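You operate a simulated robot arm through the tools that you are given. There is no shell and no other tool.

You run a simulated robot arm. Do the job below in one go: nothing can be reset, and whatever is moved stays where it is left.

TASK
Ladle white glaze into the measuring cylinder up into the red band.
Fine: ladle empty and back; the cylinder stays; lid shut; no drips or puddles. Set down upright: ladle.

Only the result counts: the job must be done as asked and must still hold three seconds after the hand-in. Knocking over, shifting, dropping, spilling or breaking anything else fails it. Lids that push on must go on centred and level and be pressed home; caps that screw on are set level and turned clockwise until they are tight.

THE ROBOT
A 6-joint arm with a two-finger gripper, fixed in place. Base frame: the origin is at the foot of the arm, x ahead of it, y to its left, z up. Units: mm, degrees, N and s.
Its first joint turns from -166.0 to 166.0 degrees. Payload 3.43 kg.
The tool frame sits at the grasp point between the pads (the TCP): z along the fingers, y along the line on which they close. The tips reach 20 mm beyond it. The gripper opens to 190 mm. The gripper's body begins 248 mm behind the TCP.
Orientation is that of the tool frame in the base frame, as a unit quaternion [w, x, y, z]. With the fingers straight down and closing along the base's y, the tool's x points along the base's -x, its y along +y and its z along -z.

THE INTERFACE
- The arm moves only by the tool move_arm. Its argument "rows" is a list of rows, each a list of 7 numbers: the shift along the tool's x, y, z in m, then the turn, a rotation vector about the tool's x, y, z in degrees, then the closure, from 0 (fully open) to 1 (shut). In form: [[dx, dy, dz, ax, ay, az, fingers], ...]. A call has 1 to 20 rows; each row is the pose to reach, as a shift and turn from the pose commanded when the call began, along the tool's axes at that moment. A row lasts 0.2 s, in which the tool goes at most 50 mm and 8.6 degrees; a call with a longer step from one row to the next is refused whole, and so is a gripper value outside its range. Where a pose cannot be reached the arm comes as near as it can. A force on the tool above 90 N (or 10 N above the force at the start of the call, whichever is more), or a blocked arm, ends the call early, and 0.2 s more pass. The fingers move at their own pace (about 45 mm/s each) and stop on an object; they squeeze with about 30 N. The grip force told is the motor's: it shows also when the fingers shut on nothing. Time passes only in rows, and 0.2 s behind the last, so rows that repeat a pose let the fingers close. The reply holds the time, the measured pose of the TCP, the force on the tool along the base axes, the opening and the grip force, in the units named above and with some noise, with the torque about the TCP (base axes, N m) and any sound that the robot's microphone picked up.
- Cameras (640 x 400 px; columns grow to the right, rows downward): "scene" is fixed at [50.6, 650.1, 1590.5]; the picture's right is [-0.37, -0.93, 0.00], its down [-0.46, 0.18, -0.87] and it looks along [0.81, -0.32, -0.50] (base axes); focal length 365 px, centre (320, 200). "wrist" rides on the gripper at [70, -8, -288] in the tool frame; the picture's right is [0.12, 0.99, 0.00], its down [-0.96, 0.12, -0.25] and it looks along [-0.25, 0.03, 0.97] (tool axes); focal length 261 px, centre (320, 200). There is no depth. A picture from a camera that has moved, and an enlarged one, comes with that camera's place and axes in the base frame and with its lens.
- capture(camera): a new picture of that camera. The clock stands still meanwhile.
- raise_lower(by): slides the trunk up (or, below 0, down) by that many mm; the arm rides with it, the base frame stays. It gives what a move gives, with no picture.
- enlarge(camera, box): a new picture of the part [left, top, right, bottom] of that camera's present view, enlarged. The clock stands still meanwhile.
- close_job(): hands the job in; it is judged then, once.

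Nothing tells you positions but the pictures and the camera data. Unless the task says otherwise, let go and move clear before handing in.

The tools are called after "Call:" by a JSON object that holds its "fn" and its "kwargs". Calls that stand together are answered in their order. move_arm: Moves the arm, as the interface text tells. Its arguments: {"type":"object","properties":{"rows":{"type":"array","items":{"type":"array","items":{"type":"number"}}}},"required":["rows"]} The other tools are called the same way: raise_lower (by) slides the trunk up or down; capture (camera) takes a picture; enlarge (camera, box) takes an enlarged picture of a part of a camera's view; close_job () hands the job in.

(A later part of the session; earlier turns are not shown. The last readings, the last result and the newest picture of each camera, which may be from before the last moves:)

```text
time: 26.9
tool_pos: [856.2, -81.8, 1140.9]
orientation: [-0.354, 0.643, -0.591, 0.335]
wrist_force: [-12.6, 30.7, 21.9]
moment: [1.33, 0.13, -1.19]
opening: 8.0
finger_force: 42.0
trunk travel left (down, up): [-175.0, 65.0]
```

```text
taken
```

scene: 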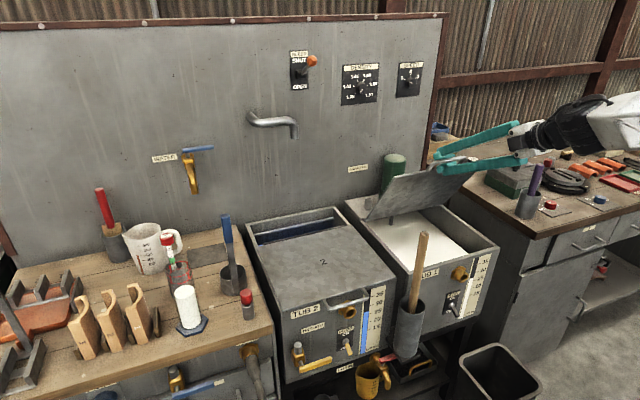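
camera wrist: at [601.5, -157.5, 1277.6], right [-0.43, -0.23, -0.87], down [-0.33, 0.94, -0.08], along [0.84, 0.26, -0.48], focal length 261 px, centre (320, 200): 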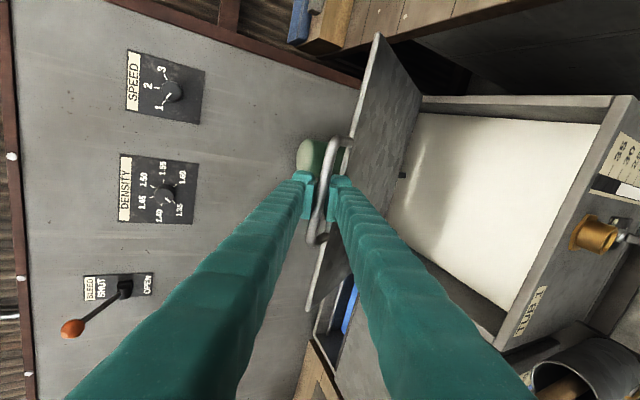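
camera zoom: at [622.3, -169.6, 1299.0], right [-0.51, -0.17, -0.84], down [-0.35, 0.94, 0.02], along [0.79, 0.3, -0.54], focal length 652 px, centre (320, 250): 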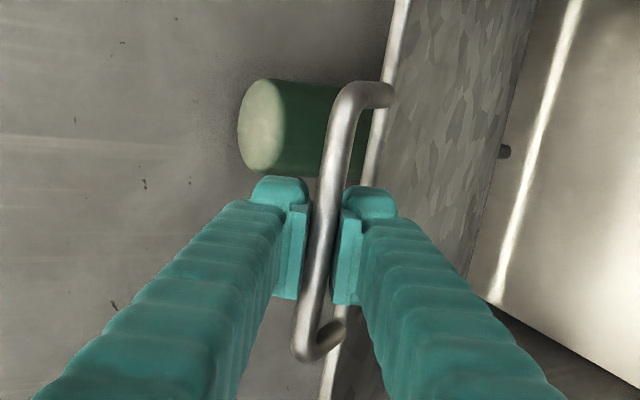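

With translation only, the arm behaves well and the grip is back in the middle of the bar. I'll continue the lid arc from about 56° to 75°, flattening the tool gradually.

Call:
{"fn": "move_arm", "kwargs": {"rows": [[-0.0027, -0.0116, -0.0045, 1.3, 0, 0, 1.0], [-0.0045, -0.0257, 0.0027, 2.6, 0, 0, 1.0], [-0.0064, -0.0396, 0.0105, 4.0, 0, 0, 1.0], [-0.0052, -0.0529, 0.0187, 5.3, 0, 0, 1.0], [-0.004, -0.0659, 0.0274, 6.6, 0, 0, 1.0], [-0.0028, -0.0784, 0.0367, 8.0, 0, 0, 1.0], [-0.0016, -0.0905, 0.0465, 9.3, 0, 0, 1.0], [-0.0004, -0.1022, 0.0569, 10.6, 0, 0, 1.0]]}}

Call:
{"fn": "enlarge", "kwargs": {"camera": "wrist", "box": [220, 100, 420, 260]}}

Call:
{"fn": "capture", "kwargs": {"camera": "scene"}}

```text
time: 28.7
tool_pos: [961.3, -73.9, 1191.2]
orientation: [-0.41, 0.61, -0.559, 0.385]
wrist_force: [9.1, -16.2, -42.2]
moment: [1.63, -0.2, -0.3]
opening: 8.1
finger_force: 41.7
trunk travel left (down, up): [-175.0, 65.0]
```

```text
2.50 times, centred on (320, 180) of wrist
camera zoom: at [703.0, -165.8, 1303.8], right [-0.35, -0.16, -0.92], down [-0.35, 0.94, -0.03], along [0.87, 0.31, -0.38], focal length 652 px, centre (320, 250)
```

zoom: 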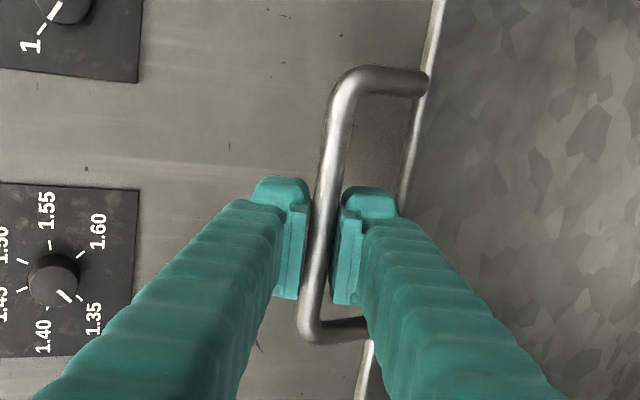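

```text
taken
```

scene: 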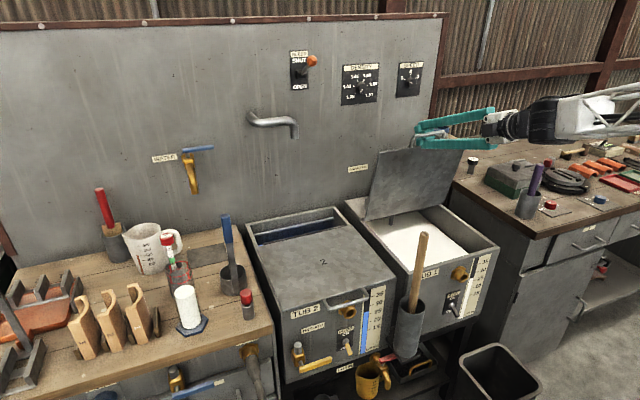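

The lid is at about 75° and the motion is smooth, though I'm pulling slightly outward at about 42 N. I'll tighten the arc radius a little and go to vertical.

Call:
{"fn": "move_arm", "kwargs": {"rows": [[0.0033, -0.0033, 0.0163, 1.2, 0, 0, 1.0], [0.0065, -0.0117, 0.029, 2.4, 0, 0, 1.0], [0.0097, -0.0195, 0.0419, 3.6, 0, 0, 1.0], [0.0109, -0.0268, 0.0552, 4.8, 0, 0, 1.0], [0.0121, -0.0335, 0.0689, 6.0, 0, 0, 1.0], [0.0133, -0.0395, 0.0828, 7.2, 0, 0, 1.0]]}}

Call:
{"fn": "enlarge", "kwargs": {"camera": "scene", "box": [330, 80, 530, 280]}}

Call:
{"fn": "enlarge", "kwargs": {"camera": "wrist", "box": [220, 100, 420, 260]}}

```text
time: 30.1
tool_pos: [1052.0, -78.8, 1199.2]
orientation: [-0.448, 0.583, -0.532, 0.42]
wrist_force: [-1.0, 34.6, -26.0]
moment: [1.65, -0.09, -0.37]
opening: 8.1
finger_force: 41.6
trunk travel left (down, up): [-175.0, 65.0]
```

```text
2.00 times, centred on (430, 180) of scene
camera zoom: at [50.6, 650.1, 1590.5], right [-0.37, -0.93, 0.0], down [-0.46, 0.18, -0.87], along [0.81, -0.32, -0.5], focal length 731 px, centre (100, 240)
```

zoom: 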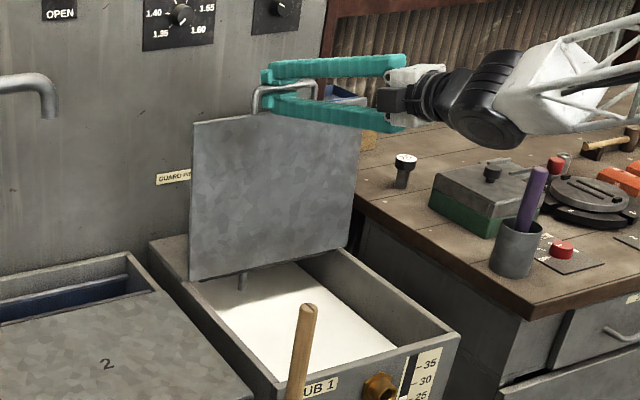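

```text
2.50 times, centred on (320, 180) of wrist
camera zoom: at [782.4, -169.9, 1277.6], right [-0.23, -0.15, -0.96], down [-0.34, 0.94, -0.06], along [0.91, 0.32, -0.27], focal length 652 px, centre (320, 250)
```

zoom: 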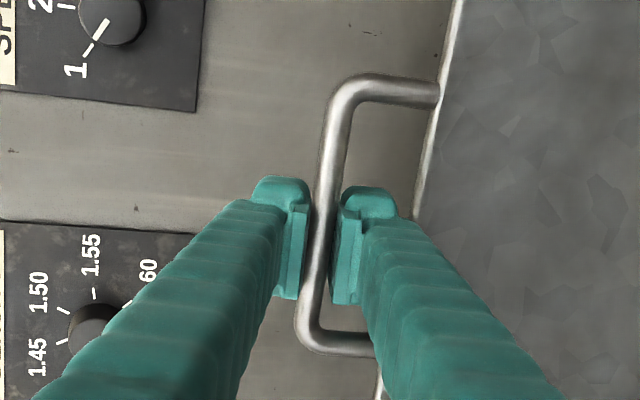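

The lid is vertical and the tub is fully open. I'll ease it just past vertical to find its resting stop, watching the forces.

Call:
{"fn": "move_arm", "kwargs": {"rows": [[-0.0014, 0.0005, 0.008, 0, 0, 0, 1.0], [-0.0028, 0.001, 0.0161, 0, 0, 0, 1.0], [-0.0042, -0.0004, 0.0236, 0, 0, 0, 1.0], [-0.0056, -0.0018, 0.0311, 0, 0, 0, 1.0], [-0.006, -0.0028, 0.0386, 0, 0, 0, 1.0], [-0.0064, -0.0039, 0.046, 0, 0, 0, 1.0]]}}

Call:
{"fn": "enlarge", "kwargs": {"camera": "scene", "box": [330, 80, 530, 280]}}

```text
time: 31.5
tool_pos: [1097.1, -63.6, 1196.3]
orientation: [-0.451, 0.583, -0.53, 0.419]
wrist_force: [0.3, 4.2, -8.3]
moment: [0.21, 0.02, -0.04]
opening: 0.0
finger_force: 34.1
trunk travel left (down, up): [-175.0, 65.0]
```

```text
2.00 times, centred on (430, 180) of scene
camera zoom: at [50.6, 650.1, 1590.5], right [-0.37, -0.93, 0.0], down [-0.46, 0.18, -0.87], along [0.81, -0.32, -0.5], focal length 731 px, centre (100, 240)
```

zoom: 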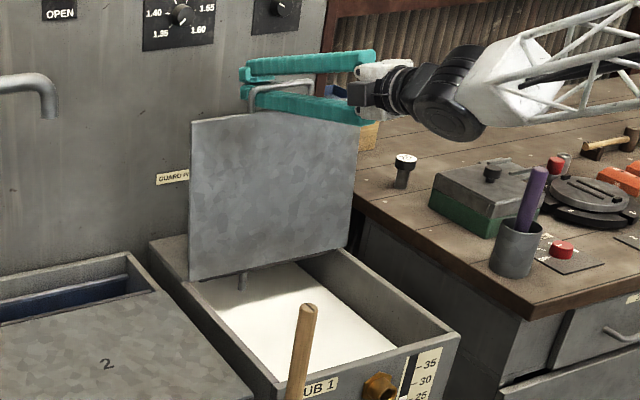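

The lid hit its stop just past vertical and the bar slid back out of the pads, so it now lies between the open part of the fingers. I'll check with the wrist camera before backing out.

Call:
{"fn": "capture", "kwargs": {"camera": "wrist"}}

Call:
{"fn": "enlarge", "kwargs": {"camera": "wrist", "box": [220, 100, 420, 260]}}

Call:
{"fn": "enlarge", "kwargs": {"camera": "scene", "box": [380, 80, 480, 160]}}

```text
taken
camera wrist: at [827.5, -156.8, 1273.6], right [-0.23, -0.15, -0.96], down [-0.35, 0.93, -0.06], along [0.91, 0.32, -0.26], focal length 261 px, centre (320, 200)
```

wrist: 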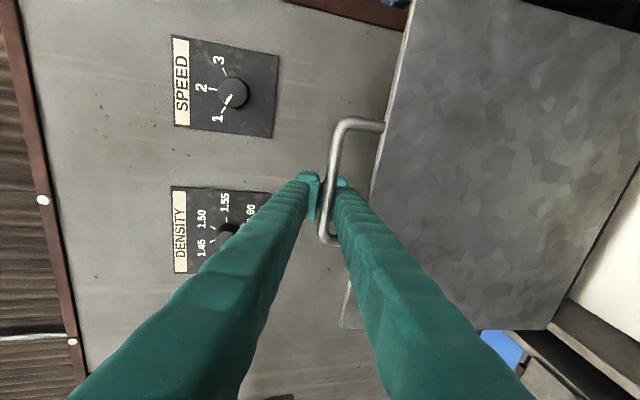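

```text
2.50 times, centred on (320, 180) of wrist
camera zoom: at [827.5, -156.8, 1273.6], right [-0.23, -0.15, -0.96], down [-0.35, 0.93, -0.06], along [0.91, 0.32, -0.26], focal length 652 px, centre (320, 250)
```

zoom: 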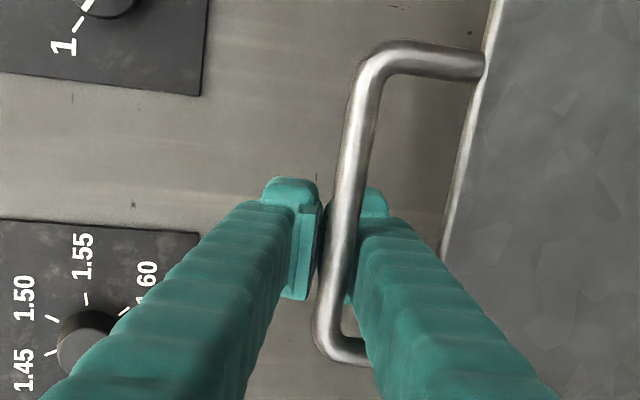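

```text
5.00 times, centred on (430, 120) of scene
camera zoom: at [50.6, 650.1, 1590.5], right [-0.37, -0.93, 0.0], down [-0.46, 0.18, -0.87], along [0.81, -0.32, -0.5], focal length 1827 px, centre (-230, 600)
```

zoom: 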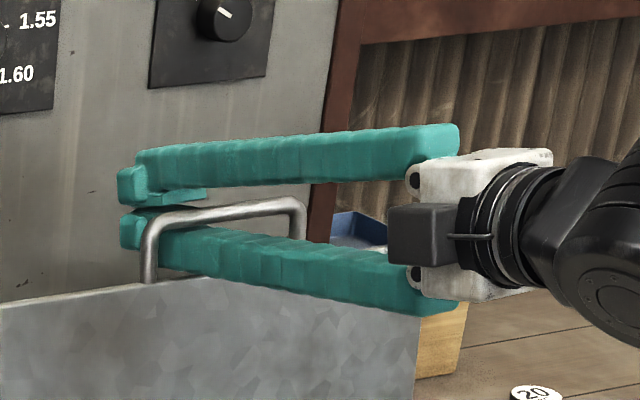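

The bar lies loosely between the fingers just behind the pads, and the lid stands slightly past vertical. I'll open the fingers to about 20 mm and centre them on the bar, then see whether the lid stays.

Call:
{"fn": "move_arm", "kwargs": {"rows": [[0, 0.003, -0.001, 0, 0, 0, 0.95], [0, 0.006, -0.002, 0, 0, 0, 0.9], [0, 0.008, -0.002, 0, 0, 0, 0.895], [0, 0.008, -0.002, 0, 0, 0, 0.895]]}}

Call:
{"fn": "enlarge", "kwargs": {"camera": "wrist", "box": [220, 100, 420, 260]}}

Call:
{"fn": "enlarge", "kwargs": {"camera": "scene", "box": [380, 80, 480, 160]}}

```text
time: 32.5
tool_pos: [1091.6, -71.1, 1188.9]
orientation: [-0.45, 0.58, -0.532, 0.421]
wrist_force: [3.5, -13.2, 22.1]
moment: [-0.1, 0.63, 0.38]
opening: 8.0
finger_force: 0.1
trunk travel left (down, up): [-175.0, 65.0]
```

```text
2.50 times, centred on (320, 180) of wrist
camera zoom: at [820.8, -162.9, 1266.6], right [-0.23, -0.15, -0.96], down [-0.34, 0.94, -0.06], along [0.91, 0.32, -0.26], focal length 652 px, centre (320, 250)
```

zoom: 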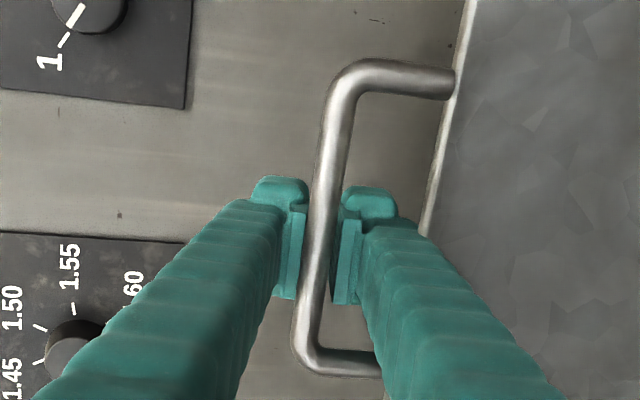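

```text
5.00 times, centred on (430, 120) of scene
camera zoom: at [50.6, 650.1, 1590.5], right [-0.37, -0.93, 0.0], down [-0.46, 0.18, -0.87], along [0.81, -0.32, -0.5], focal length 1827 px, centre (-230, 600)
```

zoom: 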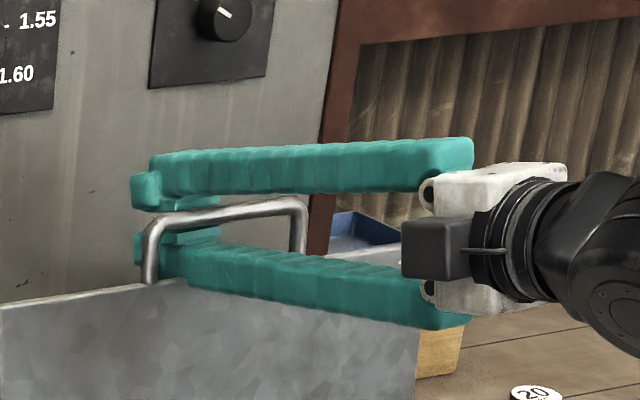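

The opening reads 8 mm although I asked for 20, so something may be touching. I'll raise the tool slightly and command the opening again.

Call:
{"fn": "move_arm", "kwargs": {"rows": [[0, -0.002, 0, 0, 0, 0, 0.895], [0, -0.004, 0, 0, 0, 0, 0.895], [0, -0.004, 0, 0, 0, 0, 0.895]]}}

Call:
{"fn": "enlarge", "kwargs": {"camera": "wrist", "box": [220, 100, 420, 260]}}

Call:
{"fn": "enlarge", "kwargs": {"camera": "scene", "box": [380, 80, 480, 160]}}

```text
time: 33.3
tool_pos: [1092.8, -67.7, 1190.4]
orientation: [-0.449, 0.582, -0.532, 0.421]
wrist_force: [1.6, 0.1, 14.8]
moment: [0.2, 0.48, -0.02]
opening: 11.5
finger_force: 0.0
trunk travel left (down, up): [-175.0, 65.0]
```

```text
2.50 times, centred on (320, 180) of wrist
camera zoom: at [822.6, -160.9, 1268.7], right [-0.23, -0.15, -0.96], down [-0.34, 0.94, -0.06], along [0.91, 0.32, -0.27], focal length 652 px, centre (320, 250)
```

zoom: 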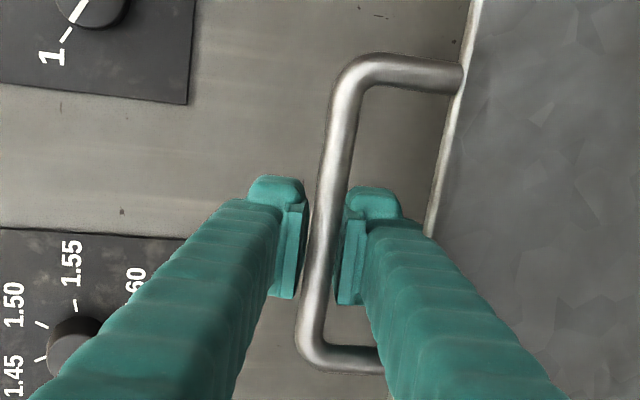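

```text
5.00 times, centred on (430, 120) of scene
camera zoom: at [50.6, 650.1, 1590.5], right [-0.37, -0.93, 0.0], down [-0.46, 0.18, -0.87], along [0.81, -0.32, -0.5], focal length 1827 px, centre (-230, 600)
```

zoom: 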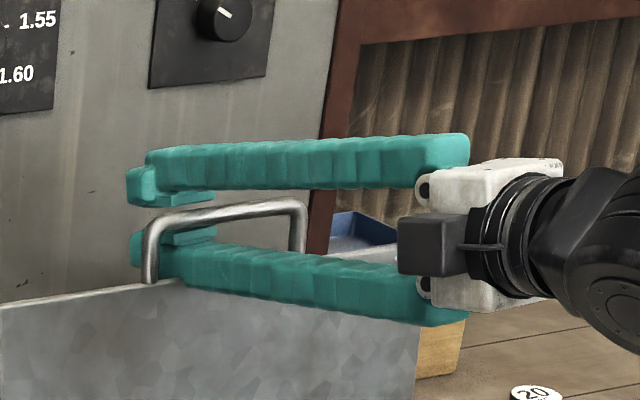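

The lower finger was resting on the lid's top edge; it has now opened to 11.5 mm with the bar centred in the gap. I'll back out slowly along the tool axis in small steps, checking that the lid isn't dragged.

Call:
{"fn": "move_arm", "kwargs": {"rows": [[0, -0.001, -0.004, 0, 0, 0, 0.92], [0, -0.001, -0.01, 0, 0, 0, 0.92], [0, -0.001, -0.016, 0, 0, 0, 0.92], [0, -0.001, -0.022, 0, 0, 0, 0.92]]}}

Call:
{"fn": "enlarge", "kwargs": {"camera": "wrist", "box": [220, 100, 420, 260]}}

Call:
{"fn": "enlarge", "kwargs": {"camera": "scene", "box": [380, 80, 480, 160]}}

```text
time: 34.3
tool_pos: [1072.2, -72.2, 1196.0]
orientation: [-0.448, 0.582, -0.533, 0.421]
wrist_force: [0.5, 0.6, 0.1]
moment: [0.02, -0.01, 0.01]
opening: 15.0
finger_force: 0.0
trunk travel left (down, up): [-175.0, 65.0]
```

```text
2.50 times, centred on (320, 180) of wrist
camera zoom: at [801.9, -164.1, 1274.6], right [-0.23, -0.15, -0.96], down [-0.34, 0.94, -0.06], along [0.91, 0.32, -0.27], focal length 652 px, centre (320, 250)
```

zoom: 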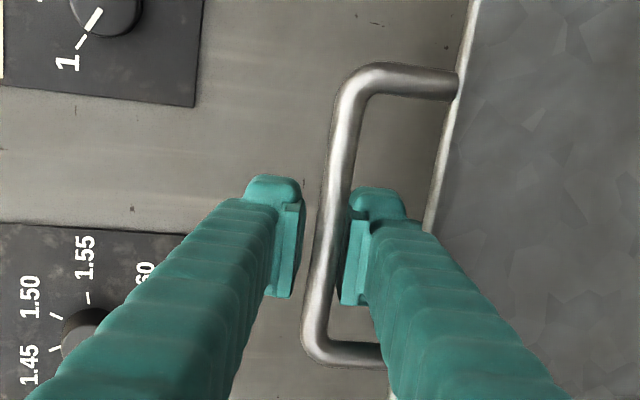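

```text
5.00 times, centred on (430, 120) of scene
camera zoom: at [50.6, 650.1, 1590.5], right [-0.37, -0.93, 0.0], down [-0.46, 0.18, -0.87], along [0.81, -0.32, -0.5], focal length 1827 px, centre (-230, 600)
```

zoom: 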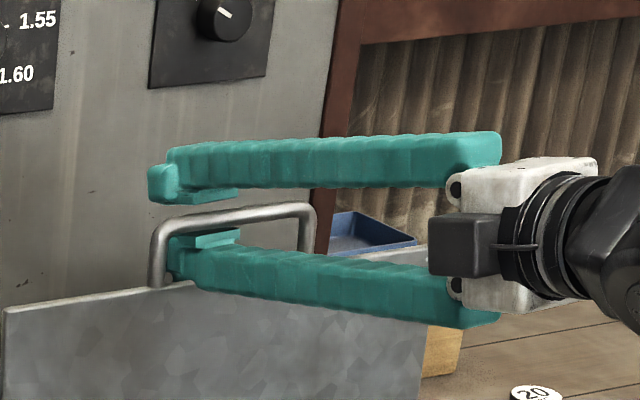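

Forces are now zero and the bar is loose in the gap, though the lid may have been drawn a few millimetres forward. I'll centre the fingers around the bar without touching and watch whether the lid holds; the lower finger would catch it.

Call:
{"fn": "move_arm", "kwargs": {"rows": [[0, 0.002, 0, 0, 0, 0, 0.91], [0, 0.004, 0, 0, 0, 0, 0.91], [0, 0.004, 0, 0, 0, 0, 0.91], [0, 0.004, 0, 0, 0, 0, 0.91], [0, 0.004, 0, 0, 0, 0, 0.91]]}}

Call:
{"fn": "enlarge", "kwargs": {"camera": "wrist", "box": [220, 100, 420, 260]}}

Call:
{"fn": "enlarge", "kwargs": {"camera": "scene", "box": [380, 80, 480, 160]}}

Call:
{"fn": "enlarge", "kwargs": {"camera": "scene", "box": [340, 120, 480, 250]}}

```text
time: 35.5
tool_pos: [1071.5, -71.6, 1193.8]
orientation: [-0.449, 0.581, -0.532, 0.421]
wrist_force: [0.5, -3.6, 13.7]
moment: [0.09, 0.24, 0.05]
opening: 10.3
finger_force: 0.1
trunk travel left (down, up): [-175.0, 65.0]
```

```text
2.50 times, centred on (320, 180) of wrist
camera zoom: at [800.4, -164.1, 1271.3], right [-0.23, -0.15, -0.96], down [-0.34, 0.94, -0.06], along [0.91, 0.32, -0.27], focal length 652 px, centre (320, 250)
```

zoom: 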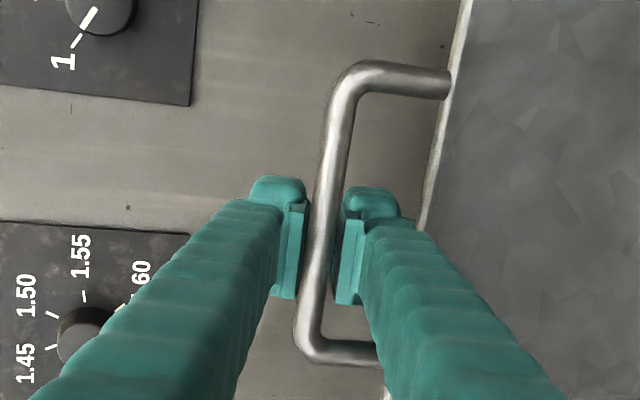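

```text
5.00 times, centred on (430, 120) of scene
camera zoom: at [50.6, 650.1, 1590.5], right [-0.37, -0.93, 0.0], down [-0.46, 0.18, -0.87], along [0.81, -0.32, -0.5], focal length 1827 px, centre (-230, 600)
```

zoom: 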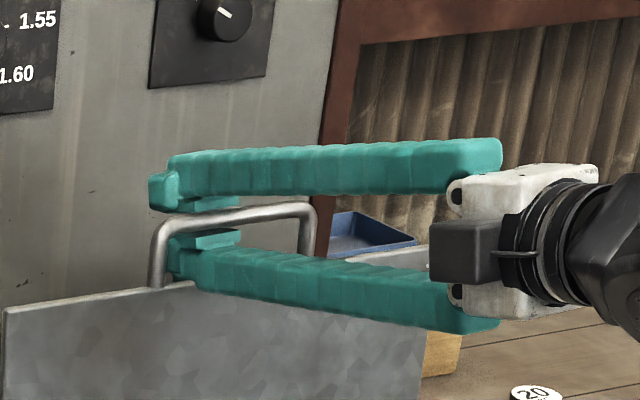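

```text
3.08 times, centred on (410, 185) of scene
camera zoom: at [50.6, 650.1, 1590.5], right [-0.37, -0.93, 0.0], down [-0.46, 0.18, -0.87], along [0.81, -0.32, -0.5], focal length 1124 px, centre (43, 246)
```

zoom: 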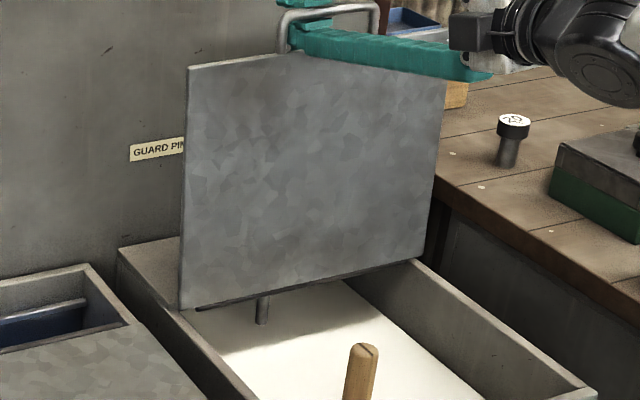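

The lid leans a few degrees past vertical and holds. I'll keep a small opening so the lower finger doesn't press on the lid edge, and back the fingertips out past the bar.

Call:
{"fn": "move_arm", "kwargs": {"rows": [[0, -0.001, 0, 0, 0, 0, 0.945], [0, -0.002, -0.001, 0, 0, 0, 0.94], [0, -0.002, -0.006, 0, 0, 0, 0.94], [0, -0.002, -0.012, 0, 0, 0, 0.94], [0, -0.002, -0.018, 0, 0, 0, 0.94], [0, -0.002, -0.024, 0, 0, 0, 0.93]]}}

Call:
{"fn": "enlarge", "kwargs": {"camera": "wrist", "box": [220, 100, 420, 260]}}

Call:
{"fn": "enlarge", "kwargs": {"camera": "scene", "box": [340, 120, 480, 250]}}

Call:
{"fn": "enlarge", "kwargs": {"camera": "scene", "box": [380, 80, 480, 160]}}

```text
time: 36.9
tool_pos: [1048.5, -73.2, 1200.7]
orientation: [-0.449, 0.583, -0.532, 0.42]
wrist_force: [-0.6, -0.1, 0.7]
moment: [-0.02, -0.04, 0.01]
opening: 13.6
finger_force: 0.0
trunk travel left (down, up): [-175.0, 65.0]
```

```text
2.50 times, centred on (320, 180) of wrist
camera zoom: at [778.3, -165.8, 1278.7], right [-0.23, -0.15, -0.96], down [-0.34, 0.94, -0.06], along [0.91, 0.32, -0.27], focal length 652 px, centre (320, 250)
```

zoom: 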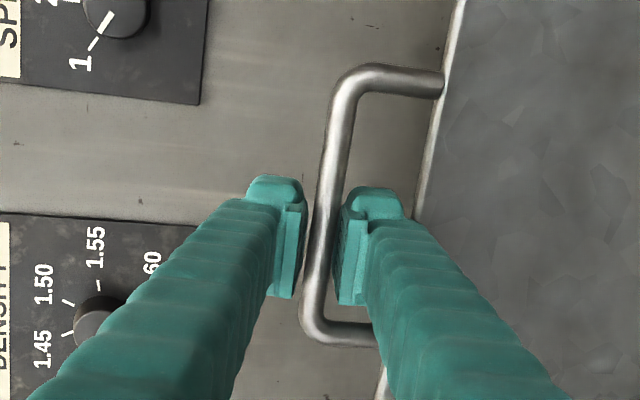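

```text
3.08 times, centred on (410, 185) of scene
camera zoom: at [50.6, 650.1, 1590.5], right [-0.37, -0.93, 0.0], down [-0.46, 0.18, -0.87], along [0.81, -0.32, -0.5], focal length 1124 px, centre (43, 246)
```

zoom: 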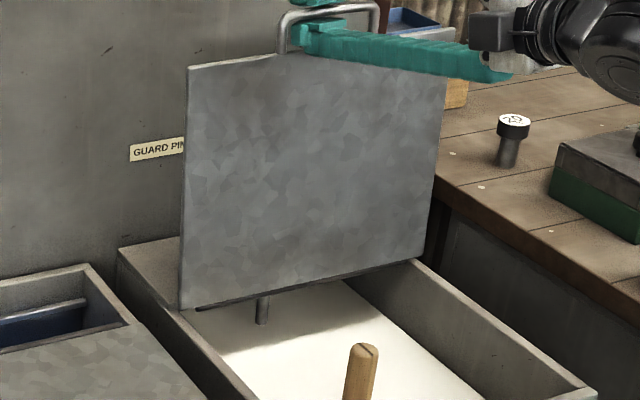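

```text
5.00 times, centred on (430, 120) of scene
camera zoom: at [50.6, 650.1, 1590.5], right [-0.37, -0.93, 0.0], down [-0.46, 0.18, -0.87], along [0.81, -0.32, -0.5], focal length 1827 px, centre (-230, 600)
```

zoom: 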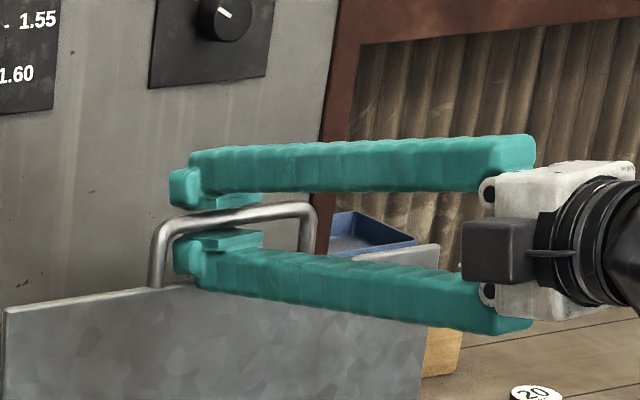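

The lid did not move and all forces are zero, so it's resting at its stop. I'll withdraw completely.

Call:
{"fn": "move_arm", "kwargs": {"rows": [[0, 0, -0.012, 0, 0, 0, 0.92], [0, 0, -0.024, 0, 0, 0, 0.92], [0, 0, -0.036, 0, 0, 0, 0.92], [0, 0, -0.06, 0, 0, 0, 0.92], [0, 0, -0.09, 0, 0, 0, 0.92], [0, 0, -0.12, 0, 0, 0, 0.92], [0, 0, -0.15, 0, 0, 0, 0.92]]}}

Call:
{"fn": "capture", "kwargs": {"camera": "scene"}}

Call:
{"fn": "capture", "kwargs": {"camera": "wrist"}}

```text
time: 38.5
tool_pos: [903.2, -85.7, 1236.4]
orientation: [-0.448, 0.582, -0.533, 0.421]
wrist_force: [0.1, 0.2, -0.6]
moment: [0.03, -0.06, 0.01]
opening: 15.4
finger_force: 0.0
trunk travel left (down, up): [-175.0, 65.0]
```

```text
taken
```

scene: 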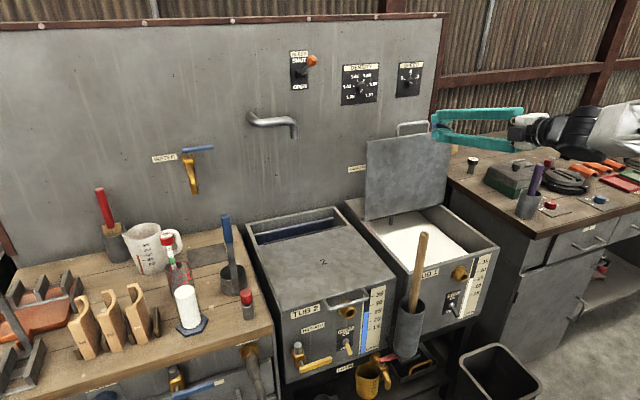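

```text
taken
camera wrist: at [633.5, -177.5, 1314.6], right [-0.23, -0.15, -0.96], down [-0.34, 0.94, -0.06], along [0.91, 0.32, -0.27], focal length 261 px, centre (320, 200)
```

wrist: 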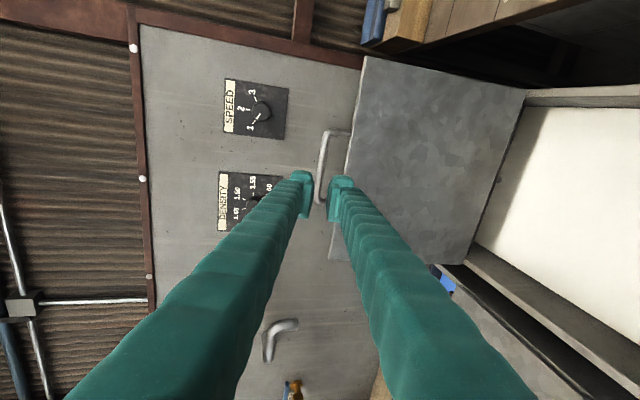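

The lid stays open on its own. Next is the ladle: I'll move across in the air while rolling the tool to its normal orientation, pitched about 40° down and pointing outward toward the bench.

Call:
{"fn": "move_arm", "kwargs": {"rows": [[-0.034, 0.004, -0.0224, -2.8, 0.42, 6.57, 0.92], [-0.068, 0.008, -0.0448, -5.65, 0.85, 13.1, 0.92], [-0.102, 0.0121, -0.0672, -8.5, 1.27, 19.7, 0.92], [-0.136, 0.0161, -0.0895, -11.3, 1.69, 26.3, 0.92], [-0.17, 0.0202, -0.1119, -14.1, 2.12, 32.8, 0.92], [-0.204, 0.0242, -0.1343, -17.0, 2.54, 39.4, 0.92], [-0.238, 0.0282, -0.1567, -19.8, 2.96, 46.0, 0.85], [-0.272, 0.0323, -0.179, -22.6, 3.39, 52.5, 0.8], [-0.306, 0.0363, -0.2015, -25.4, 3.81, 59.1, 0.75], [-0.34, 0.0403, -0.2238, -28.3, 4.23, 65.7, 0.7], [-0.374, 0.0444, -0.2462, -31.1, 4.66, 72.2, 0.7], [-0.4083, 0.0484, -0.2686, -33.9, 5.08, 78.8, 0.7], [-0.4083, 0.0484, -0.2686, -33.9, 5.08, 78.8, 0.7]]}}

Call:
{"fn": "capture", "kwargs": {"camera": "wrist"}}

Call:
{"fn": "capture", "kwargs": {"camera": "scene"}}

```text
time: 41.3
tool_pos: [626.8, 259.2, 1246.4]
orientation: [0.419, -0.202, 0.875, 0.131]
wrist_force: [-0.1, 0.3, 0.4]
moment: [0.0, -0.01, 0.01]
opening: 57.0
finger_force: 0.0
out of reach, approached as far as the arm can: row 5, 6, 7, 8, 9, 10, 11, 12, 13
trunk travel left (down, up): [-175.0, 65.0]
```

```text
taken
camera wrist: at [395.3, 119.2, 1366.5], right [-0.53, 0.85, -0.03], down [0.32, 0.24, 0.92], along [0.78, 0.47, -0.4], focal length 261 px, centre (320, 200)
```

wrist: 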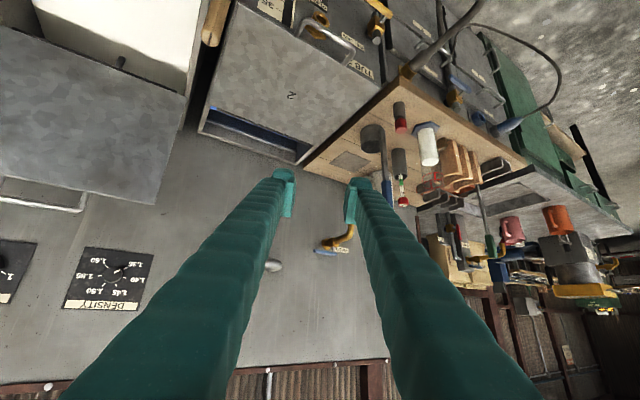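

```text
taken
```

scene: 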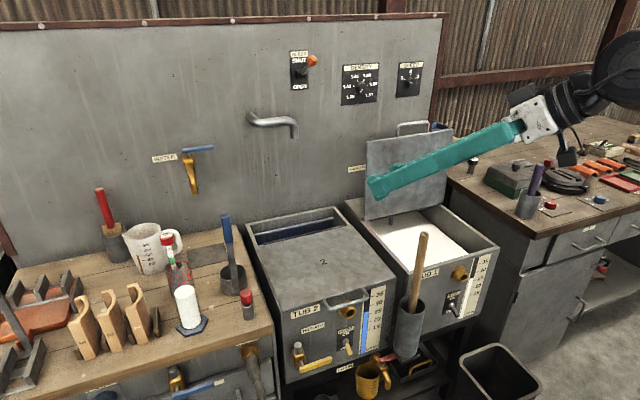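

The arm is now in its normal roll, with the ladle, cylinder and bench in view of the wrist camera. I'll enlarge on the ladle and cylinder to learn the handle's shape and heading.

Call:
{"fn": "enlarge", "kwargs": {"camera": "wrist", "box": [320, 80, 480, 220]}}

Call:
{"fn": "enlarge", "kwargs": {"camera": "scene", "box": [200, 205, 260, 305]}}

Call:
{"fn": "enlarge", "kwargs": {"camera": "scene", "box": [150, 220, 215, 340]}}

```text
2.86 times, centred on (400, 150) of wrist
camera zoom: at [395.3, 119.2, 1366.5], right [-0.53, 0.85, -0.03], down [0.32, 0.24, 0.92], along [0.78, 0.47, -0.4], focal length 745 px, centre (91, 343)
```

zoom: 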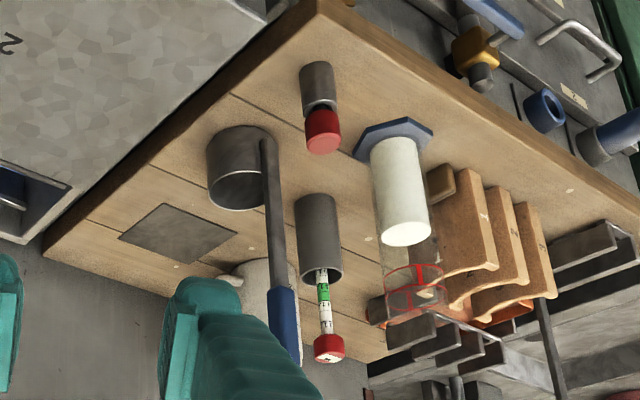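

```text
4.00 times, centred on (230, 255) of scene
camera zoom: at [50.6, 650.1, 1590.5], right [-0.37, -0.93, 0.0], down [-0.46, 0.18, -0.87], along [0.81, -0.32, -0.5], focal length 1462 px, centre (680, -20)
```

zoom: 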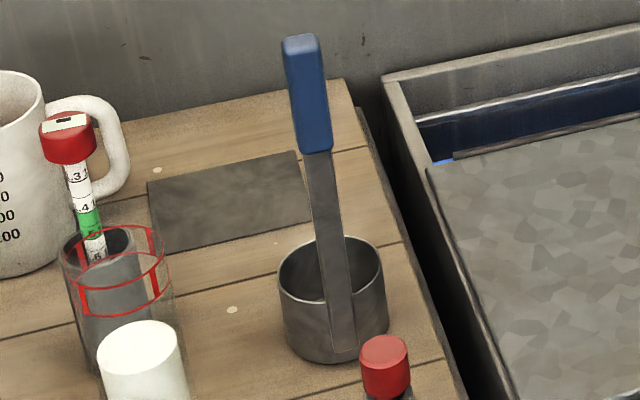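

```text
3.33 times, centred on (182, 280) of scene
camera zoom: at [50.6, 650.1, 1590.5], right [-0.37, -0.93, 0.0], down [-0.46, 0.18, -0.87], along [0.81, -0.32, -0.5], focal length 1218 px, centre (778, -67)
```

zoom: 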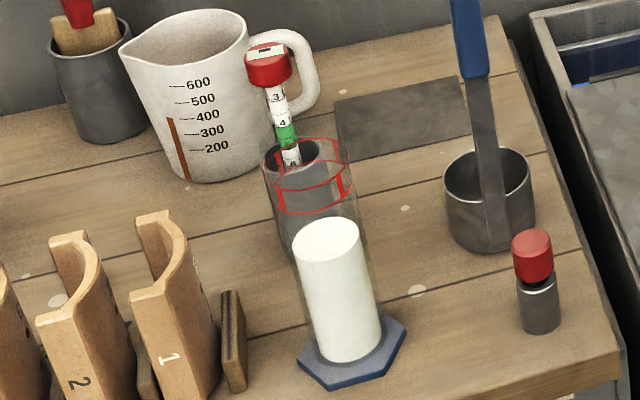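

The ladle has a flat strap and a box-shaped blue grip facing the robot, so I'll grip across its width. I'm moving to a pre-grasp point facing the handle, tool pitched 40° down.

Call:
{"fn": "move_arm", "kwargs": {"rows": [[-0.0077, 0.0252, 0.0249, 2.98, 0.09, 1.99, 0.7], [-0.0153, 0.0504, 0.0497, 5.96, 0.18, 3.97, 0.7], [-0.023, 0.0756, 0.0746, 8.94, 0.28, 5.96, 0.7], [-0.0306, 0.1008, 0.0994, 11.92, 0.37, 7.94, 0.7], [-0.0383, 0.126, 0.1243, 14.9, 0.46, 9.93, 0.7], [-0.046, 0.1513, 0.1492, 17.88, 0.55, 11.9, 0.7], [-0.0536, 0.1765, 0.174, 20.86, 0.64, 13.9, 0.7], [-0.0613, 0.2017, 0.1989, 23.84, 0.74, 15.9, 0.7], [-0.0689, 0.2269, 0.2237, 26.8, 0.83, 17.9, 0.7], [-0.0766, 0.2521, 0.2486, 29.8, 0.92, 19.85, 0.7], [-0.0766, 0.2521, 0.2486, 29.8, 0.92, 19.85, 0.7]]}}

Call:
{"fn": "capture", "kwargs": {"camera": "wrist"}}

Call:
{"fn": "capture", "kwargs": {"camera": "scene"}}

```text
time: 43.7
tool_pos: [861.2, 360.6, 1090.5]
orientation: [0.442, -0.123, 0.877, 0.144]
wrist_force: [0.8, 1.5, -1.0]
moment: [-0.02, -0.07, -0.02]
opening: 57.2
finger_force: 0.0
out of reach, approached as far as the arm can: row 1, 2, 3, 4, 5, 6, 7, 8, 9, 10, 11
trunk travel left (down, up): [-175.0, 65.0]
```

```text
taken
camera wrist: at [610.9, 241.3, 1194.2], right [-0.41, 0.91, 0.05], down [0.33, 0.1, 0.94], along [0.85, 0.4, -0.35], focal length 261 px, centre (320, 200)
```

wrist: 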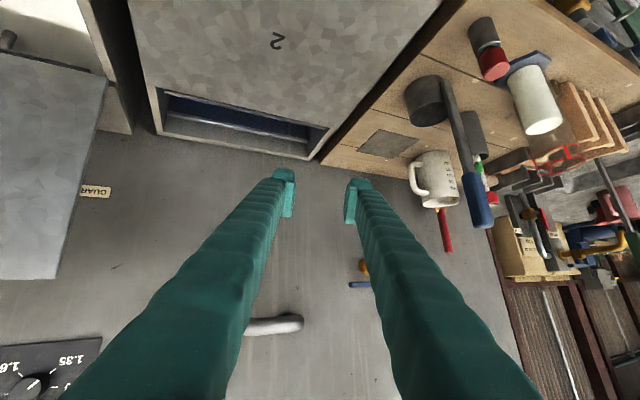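

```text
taken
```

scene: 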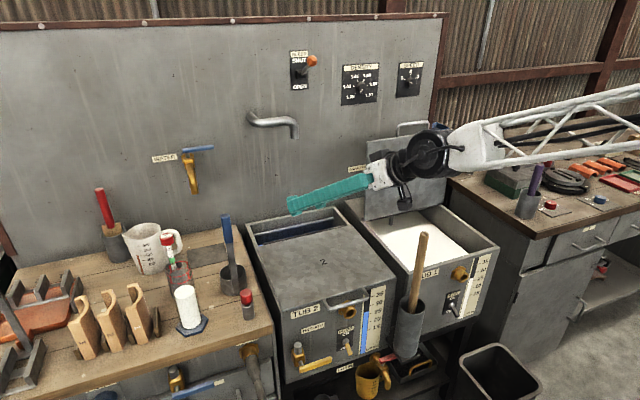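

That pose was near the straight-wrist singularity, so the arm drifted instead of turning. I'll back off, tip the tool nearly straight down to restore freedom in the wrist, and then approach the ladle from there.

Call:
{"fn": "move_arm", "kwargs": {"rows": [[0.0007, 0.0161, -0.0277, 0.5, 5.66, -1.19, 0.7], [0.0014, 0.0322, -0.0553, 1.0, 11.3, -2.4, 0.7], [0.0021, 0.0483, -0.083, 1.5, 17.0, -3.6, 0.7], [0.0028, 0.0643, -0.1107, 2.0, 22.65, -4.75, 0.7], [0.0036, 0.0804, -0.1383, 2.5, 28.3, -5.9, 0.7], [0.0043, 0.0965, -0.166, 3.0, 34.0, -7.1, 0.7], [0.005, 0.1126, -0.1936, 3.5, 39.6, -8.3, 0.7], [0.0057, 0.1287, -0.2213, 4.0, 45.3, -9.5, 0.7], [0.0057, 0.1287, -0.2213, 4.0, 45.3, -9.5, 0.7]]}}

Call:
{"fn": "capture", "kwargs": {"camera": "scene"}}

```text
time: 45.7
tool_pos: [665.0, 343.4, 1221.6]
orientation: [0.073, -0.24, 0.956, 0.148]
wrist_force: [0.3, 0.1, -0.9]
moment: [0.0, 0.0, 0.0]
opening: 56.9
finger_force: 0.1
out of reach, approached as far as the arm can: row 1, 2, 3, 4, 5, 6, 7, 8, 9
trunk travel left (down, up): [-175.0, 65.0]
```

```text
taken
```

scene: 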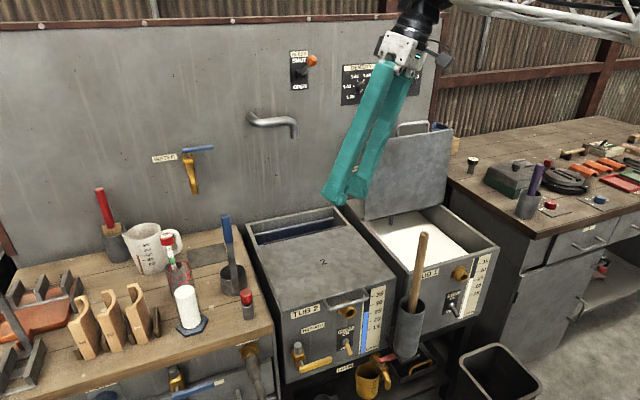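

The wrist seems to be held at one of its limits. I'll return to the starting straight-down posture to reset it before approaching the ladle again.

Call:
{"fn": "move_arm", "kwargs": {"rows": [[0.0221, 0.0051, -0.0217, 2.87, 1.42, 4.65, 0.7], [0.0442, 0.0102, -0.0434, 5.73, 2.83, 9.3, 0.7], [0.0664, 0.0153, -0.0651, 8.6, 4.25, 13.95, 0.7], [0.0885, 0.0204, -0.0868, 11.5, 5.67, 18.6, 0.7], [0.1106, 0.0255, -0.1085, 14.3, 7.1, 23.25, 0.7], [0.1327, 0.0306, -0.1302, 17.2, 8.5, 27.9, 0.7], [0.1327, 0.0306, -0.1302, 17.2, 8.5, 27.9, 0.7]]}}

Call:
{"fn": "capture", "kwargs": {"camera": "scene"}}

```text
time: 47.3
tool_pos: [564.8, 112.8, 1260.3]
orientation: [0.026, -0.09, 0.986, 0.137]
wrist_force: [-0.8, -0.1, -0.5]
moment: [-0.03, -0.22, -0.1]
opening: 57.2
finger_force: 0.0
out of reach, approached as far as the arm can: row 1, 2, 3, 4, 5, 6, 7
trunk travel left (down, up): [-175.0, 65.0]
```

```text
taken
```

scene: 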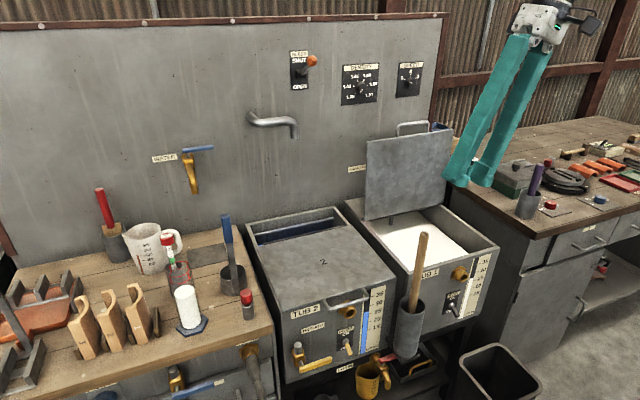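

The wrist has flipped past a joint stop. I'll unwind it high up in free air: first swing the tool to point left, then sweep it across to the right.

Call:
{"fn": "move_arm", "kwargs": {"rows": [[0.0052, 0.0307, -0.0171, -3.15, -4.69, -5.23, 0.7], [0.0105, 0.0613, -0.0342, -6.3, -9.4, -10.45, 0.7], [0.0157, 0.092, -0.0513, -9.5, -14.1, -15.7, 0.7], [0.0209, 0.1226, -0.0683, -12.6, -18.8, -20.9, 0.7], [0.0262, 0.1533, -0.0854, -15.8, -23.5, -26.1, 0.7], [0.0314, 0.1839, -0.1025, -18.9, -28.2, -31.4, 0.7], [0.0366, 0.2146, -0.1196, -22.1, -32.9, -36.6, 0.7], [0.0419, 0.2452, -0.1367, -25.2, -37.5, -41.8, 0.7], [0.0471, 0.2759, -0.1538, -28.4, -42.2, -47.0, 0.7], [0.0523, 0.3065, -0.1708, -31.5, -46.9, -52.3, 0.7], [0.0576, 0.3372, -0.1879, -34.7, -51.6, -57.5, 0.7], [0.0628, 0.3678, -0.205, -37.85, -56.3, -62.7, 0.7], [0.0628, 0.3678, -0.205, -37.85, -56.3, -62.7, 0.7]]}}

Call:
{"fn": "capture", "kwargs": {"camera": "scene"}}

```text
time: 50.1
tool_pos: [431.5, 395.8, 1548.1]
orientation: [0.492, -0.493, 0.586, 0.414]
wrist_force: [-0.3, 0.5, -0.7]
moment: [0.02, 0.0, -0.02]
opening: 57.0
finger_force: 0.1
trunk travel left (down, up): [-175.0, 65.0]
```

```text
taken
```

scene: 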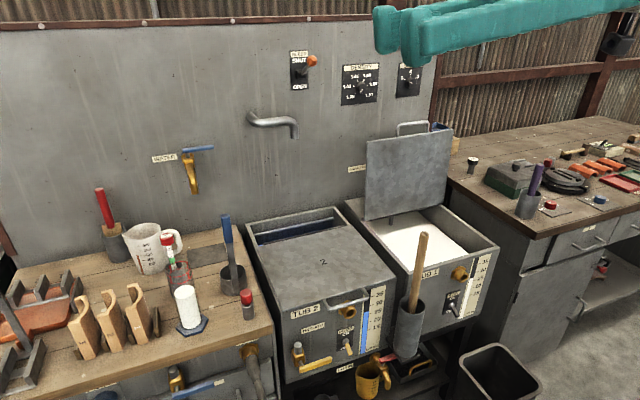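

The arm moved freely with no limit warnings. Now I'll sweep the tool's heading to the right through the straight-wrist direction at constant height to complete the unwinding.

Call:
{"fn": "move_arm", "kwargs": {"rows": [[0, -0.0458, 0.0002, 6.894, 0, 1.215, 0.7], [-0.0004, -0.0932, 0.0024, 13.79, 0, 2.43, 0.7], [0.0002, -0.1406, -0.0012, 20.68, 0, 3.645, 0.7], [0.0018, -0.1873, -0.0104, 27.58, 0, 4.86, 0.7], [0.0045, -0.2323, -0.0253, 34.47, 0, 6.075, 0.7], [0.008, -0.2752, -0.0453, 41.36, 0, 7.29, 0.7], [0.0124, -0.3153, -0.0704, 48.26, 0, 8.505, 0.7], [0.0177, -0.3519, -0.1001, 55.15, 0, 9.72, 0.7], [0.0236, -0.3847, -0.134, 62.05, 0, 10.935, 0.7], [0.0303, -0.4129, -0.1716, 68.94, 0, 12.15, 0.7], [0.0375, -0.4364, -0.2123, 75.83, 0, 13.365, 0.7], [0.0451, -0.4547, -0.2555, 82.73, 0, 14.58, 0.7], [0.053, -0.4674, -0.3005, 89.62, 0, 15.795, 0.7], [0.0612, -0.4745, -0.3468, 96.52, 0, 17.01, 0.7], [0.0694, -0.4758, -0.3936, 103.4, 0, 18.225, 0.7], [0.0776, -0.4712, -0.4401, 110.3, 0, 19.44, 0.7], [0.0857, -0.461, -0.4858, 117.2, 0, 20.655, 0.7], [0.0935, -0.4453, -0.53, 124.1, 0, 21.87, 0.7], [0.0935, -0.4453, -0.53, 124.1, 0, 21.87, 0.7]]}}

Call:
{"fn": "capture", "kwargs": {"camera": "scene"}}

```text
time: 54.1
tool_pos: [724.9, -352.6, 1518.9]
orientation: [0.649, 0.226, 0.72, -0.1]
wrist_force: [-0.6, -0.5, 0.3]
moment: [0.06, 0.03, 0.3]
opening: 56.9
finger_force: 0.0
out of reach, approached as far as the arm can: row 10, 11, 12, 13, 14, 15, 16, 17, 18, 19
trunk travel left (down, up): [-175.0, 65.0]
```

```text
taken
```

scene: 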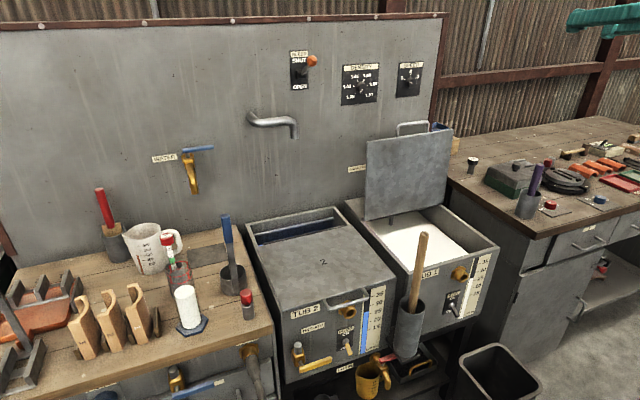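

The sweep stuck at the straight-wrist direction. I'll go back to the left side and lower the wrist so the forearm slopes down, then sweep round the front, where the wrist keeps a good bend throughout.

Call:
{"fn": "move_arm", "kwargs": {"rows": [[0.0217, 0.0288, -0.0296, -5.64, 0.29, -1.02, 0.7], [0.0435, 0.0577, -0.0592, -11.3, 0.59, -2.05, 0.7], [0.0652, 0.0865, -0.0888, -16.9, 0.88, -3.07, 0.7], [0.087, 0.1153, -0.1184, -22.5, 1.17, -4.09, 0.7], [0.1087, 0.1441, -0.1481, -28.2, 1.46, -5.12, 0.7], [0.1305, 0.173, -0.1777, -33.8, 1.76, -6.14, 0.7], [0.1522, 0.2018, -0.2073, -39.4, 2.05, -7.16, 0.7], [0.174, 0.2306, -0.2369, -45.1, 2.34, -8.19, 0.7], [0.1957, 0.2595, -0.2665, -50.7, 2.64, -9.21, 0.7], [0.2175, 0.2883, -0.2961, -56.4, 2.93, -10.2, 0.7], [0.2392, 0.3171, -0.3257, -62.0, 3.22, -11.3, 0.7], [0.261, 0.346, -0.3553, -67.6, 3.52, -12.3, 0.7], [0.2827, 0.3748, -0.385, -73.3, 3.81, -13.3, 0.7], [0.3044, 0.4036, -0.4146, -78.9, 4.1, -14.3, 0.7], [0.3262, 0.4324, -0.4442, -84.5, 4.39, -15.4, 0.7], [0.3479, 0.4613, -0.4738, -90.2, 4.69, -16.4, 0.7], [0.3697, 0.4901, -0.5034, -95.8, 4.98, -17.4, 0.7], [0.3697, 0.4901, -0.5034, -95.8, 4.98, -17.4, 0.7]]}}

Call:
{"fn": "capture", "kwargs": {"camera": "scene"}}

```text
time: 55.3
tool_pos: [749.5, -132.6, 1363.5]
orientation: [0.616, 0.033, 0.779, 0.115]
wrist_force: [-0.3, 0.5, 0.7]
moment: [-0.03, 0.02, 0.01]
opening: 56.8
finger_force: 0.0
trunk travel left (down, up): [-175.0, 65.0]
stopped in row 5: the arm was blocked; the commanded pose is now the measured one
```

```text
taken
```

scene: 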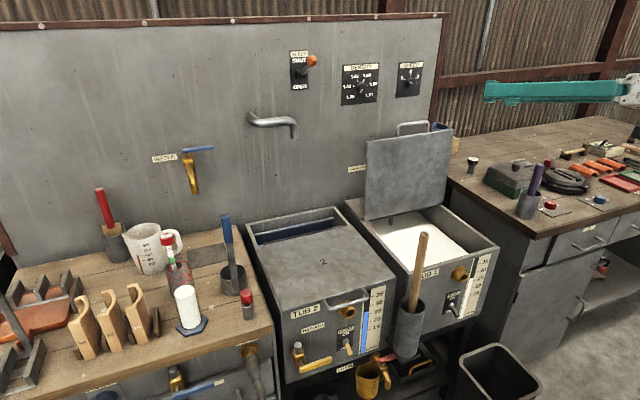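

The joint motion was too fast near the straight wrist, so the move stopped without contact. I'll continue more slowly to a lower, left-pointing pose.

Call:
{"fn": "move_arm", "kwargs": {"rows": [[0.0196, 0.0244, -0.001, -2.71, -0.56, -1.18, 0.7], [0.0393, 0.0488, -0.0019, -5.42, -1.12, -2.36, 0.7], [0.0589, 0.0731, -0.0029, -8.13, -1.68, -3.54, 0.7], [0.0785, 0.0975, -0.0038, -10.84, -2.23, -4.71, 0.7], [0.0981, 0.1219, -0.0048, -13.55, -2.79, -5.89, 0.7], [0.1178, 0.1463, -0.0057, -16.26, -3.35, -7.07, 0.7], [0.1374, 0.1707, -0.0067, -18.98, -3.91, -8.25, 0.7], [0.157, 0.195, -0.0076, -21.69, -4.47, -9.43, 0.7], [0.1767, 0.2194, -0.0086, -24.4, -5.03, -10.6, 0.7], [0.1963, 0.2438, -0.0095, -27.1, -5.59, -11.8, 0.7], [0.2159, 0.2682, -0.0105, -29.8, -6.14, -13.0, 0.7], [0.2356, 0.2925, -0.0114, -32.5, -6.7, -14.1, 0.7], [0.2552, 0.3169, -0.0124, -35.2, -7.26, -15.3, 0.7], [0.2748, 0.3413, -0.0133, -37.95, -7.82, -16.5, 0.7], [0.2748, 0.3413, -0.0133, -37.95, -7.82, -16.5, 0.7]]}}

Call:
{"fn": "capture", "kwargs": {"camera": "scene"}}

```text
time: 58.5
tool_pos: [638.6, 248.1, 1183.4]
orientation: [0.655, -0.273, 0.653, 0.266]
wrist_force: [-0.1, 0.7, 0.1]
moment: [0.01, 0.03, -0.01]
opening: 56.9
finger_force: 0.1
trunk travel left (down, up): [-175.0, 65.0]
```

```text
taken
```

scene: 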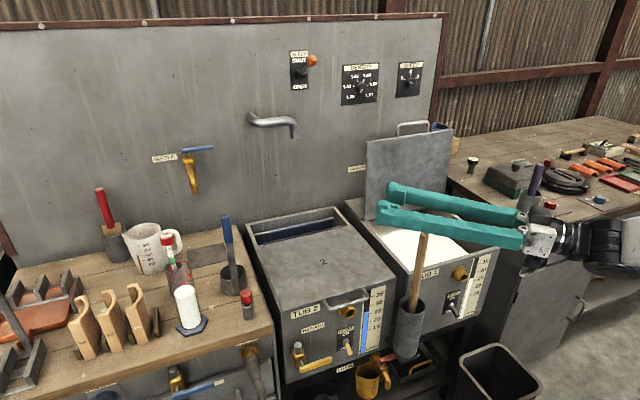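

The arm reached this pose exactly. Now I'll sweep the heading from left to right around the front at this height.

Call:
{"fn": "move_arm", "kwargs": {"rows": [[0, -0.0466, -0.003, 7, 0, 0, 0.7], [0, -0.0928, -0.0116, 14, 0, 0, 0.7], [0, -0.1376, -0.0257, 21, 0, 0, 0.7], [0, -0.1804, -0.0452, 28, 0, 0, 0.7], [0, -0.2204, -0.0698, 35, 0, 0, 0.7], [0, -0.2573, -0.0991, 42, 0, 0, 0.7], [0, -0.2903, -0.1326, 49, 0, 0, 0.7], [0, -0.3188, -0.1699, 56, 0, 0, 0.7], [0, -0.3427, -0.2104, 63, 0, 0, 0.7], [0, -0.3614, -0.2535, 70, 0, 0, 0.7], [0, -0.3748, -0.2985, 77, 0, 0, 0.7], [0, -0.3825, -0.3449, 84, 0, 0, 0.7], [0, -0.3845, -0.3919, 91, 0, 0, 0.7], [0, -0.3809, -0.4388, 98, 0, 0, 0.7], [0, -0.3715, -0.4848, 105, 0, 0, 0.7], [0, -0.3715, -0.4848, 105, 0, 0, 0.7]]}}

Call:
{"fn": "capture", "kwargs": {"camera": "scene"}}

```text
time: 61.9
tool_pos: [552.9, -357.0, 1184.1]
orientation: [0.614, 0.356, 0.608, -0.356]
wrist_force: [-0.4, -0.7, 0.3]
moment: [-0.01, 0.02, -0.02]
opening: 56.9
finger_force: 0.1
out of reach, approached as far as the arm can: row 2, 3, 4, 5, 6, 7, 8, 9, 10, 11, 12
trunk travel left (down, up): [-175.0, 65.0]
```

```text
taken
```

scene: 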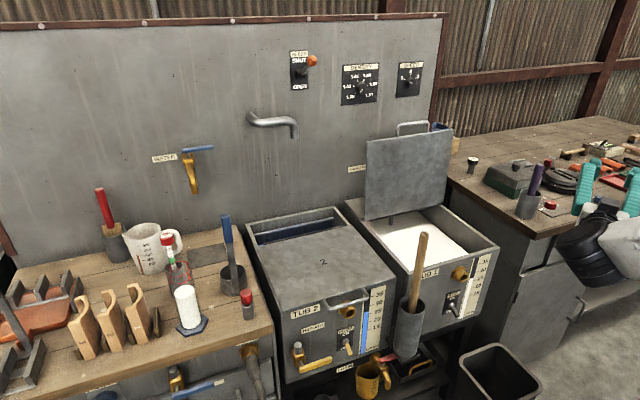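

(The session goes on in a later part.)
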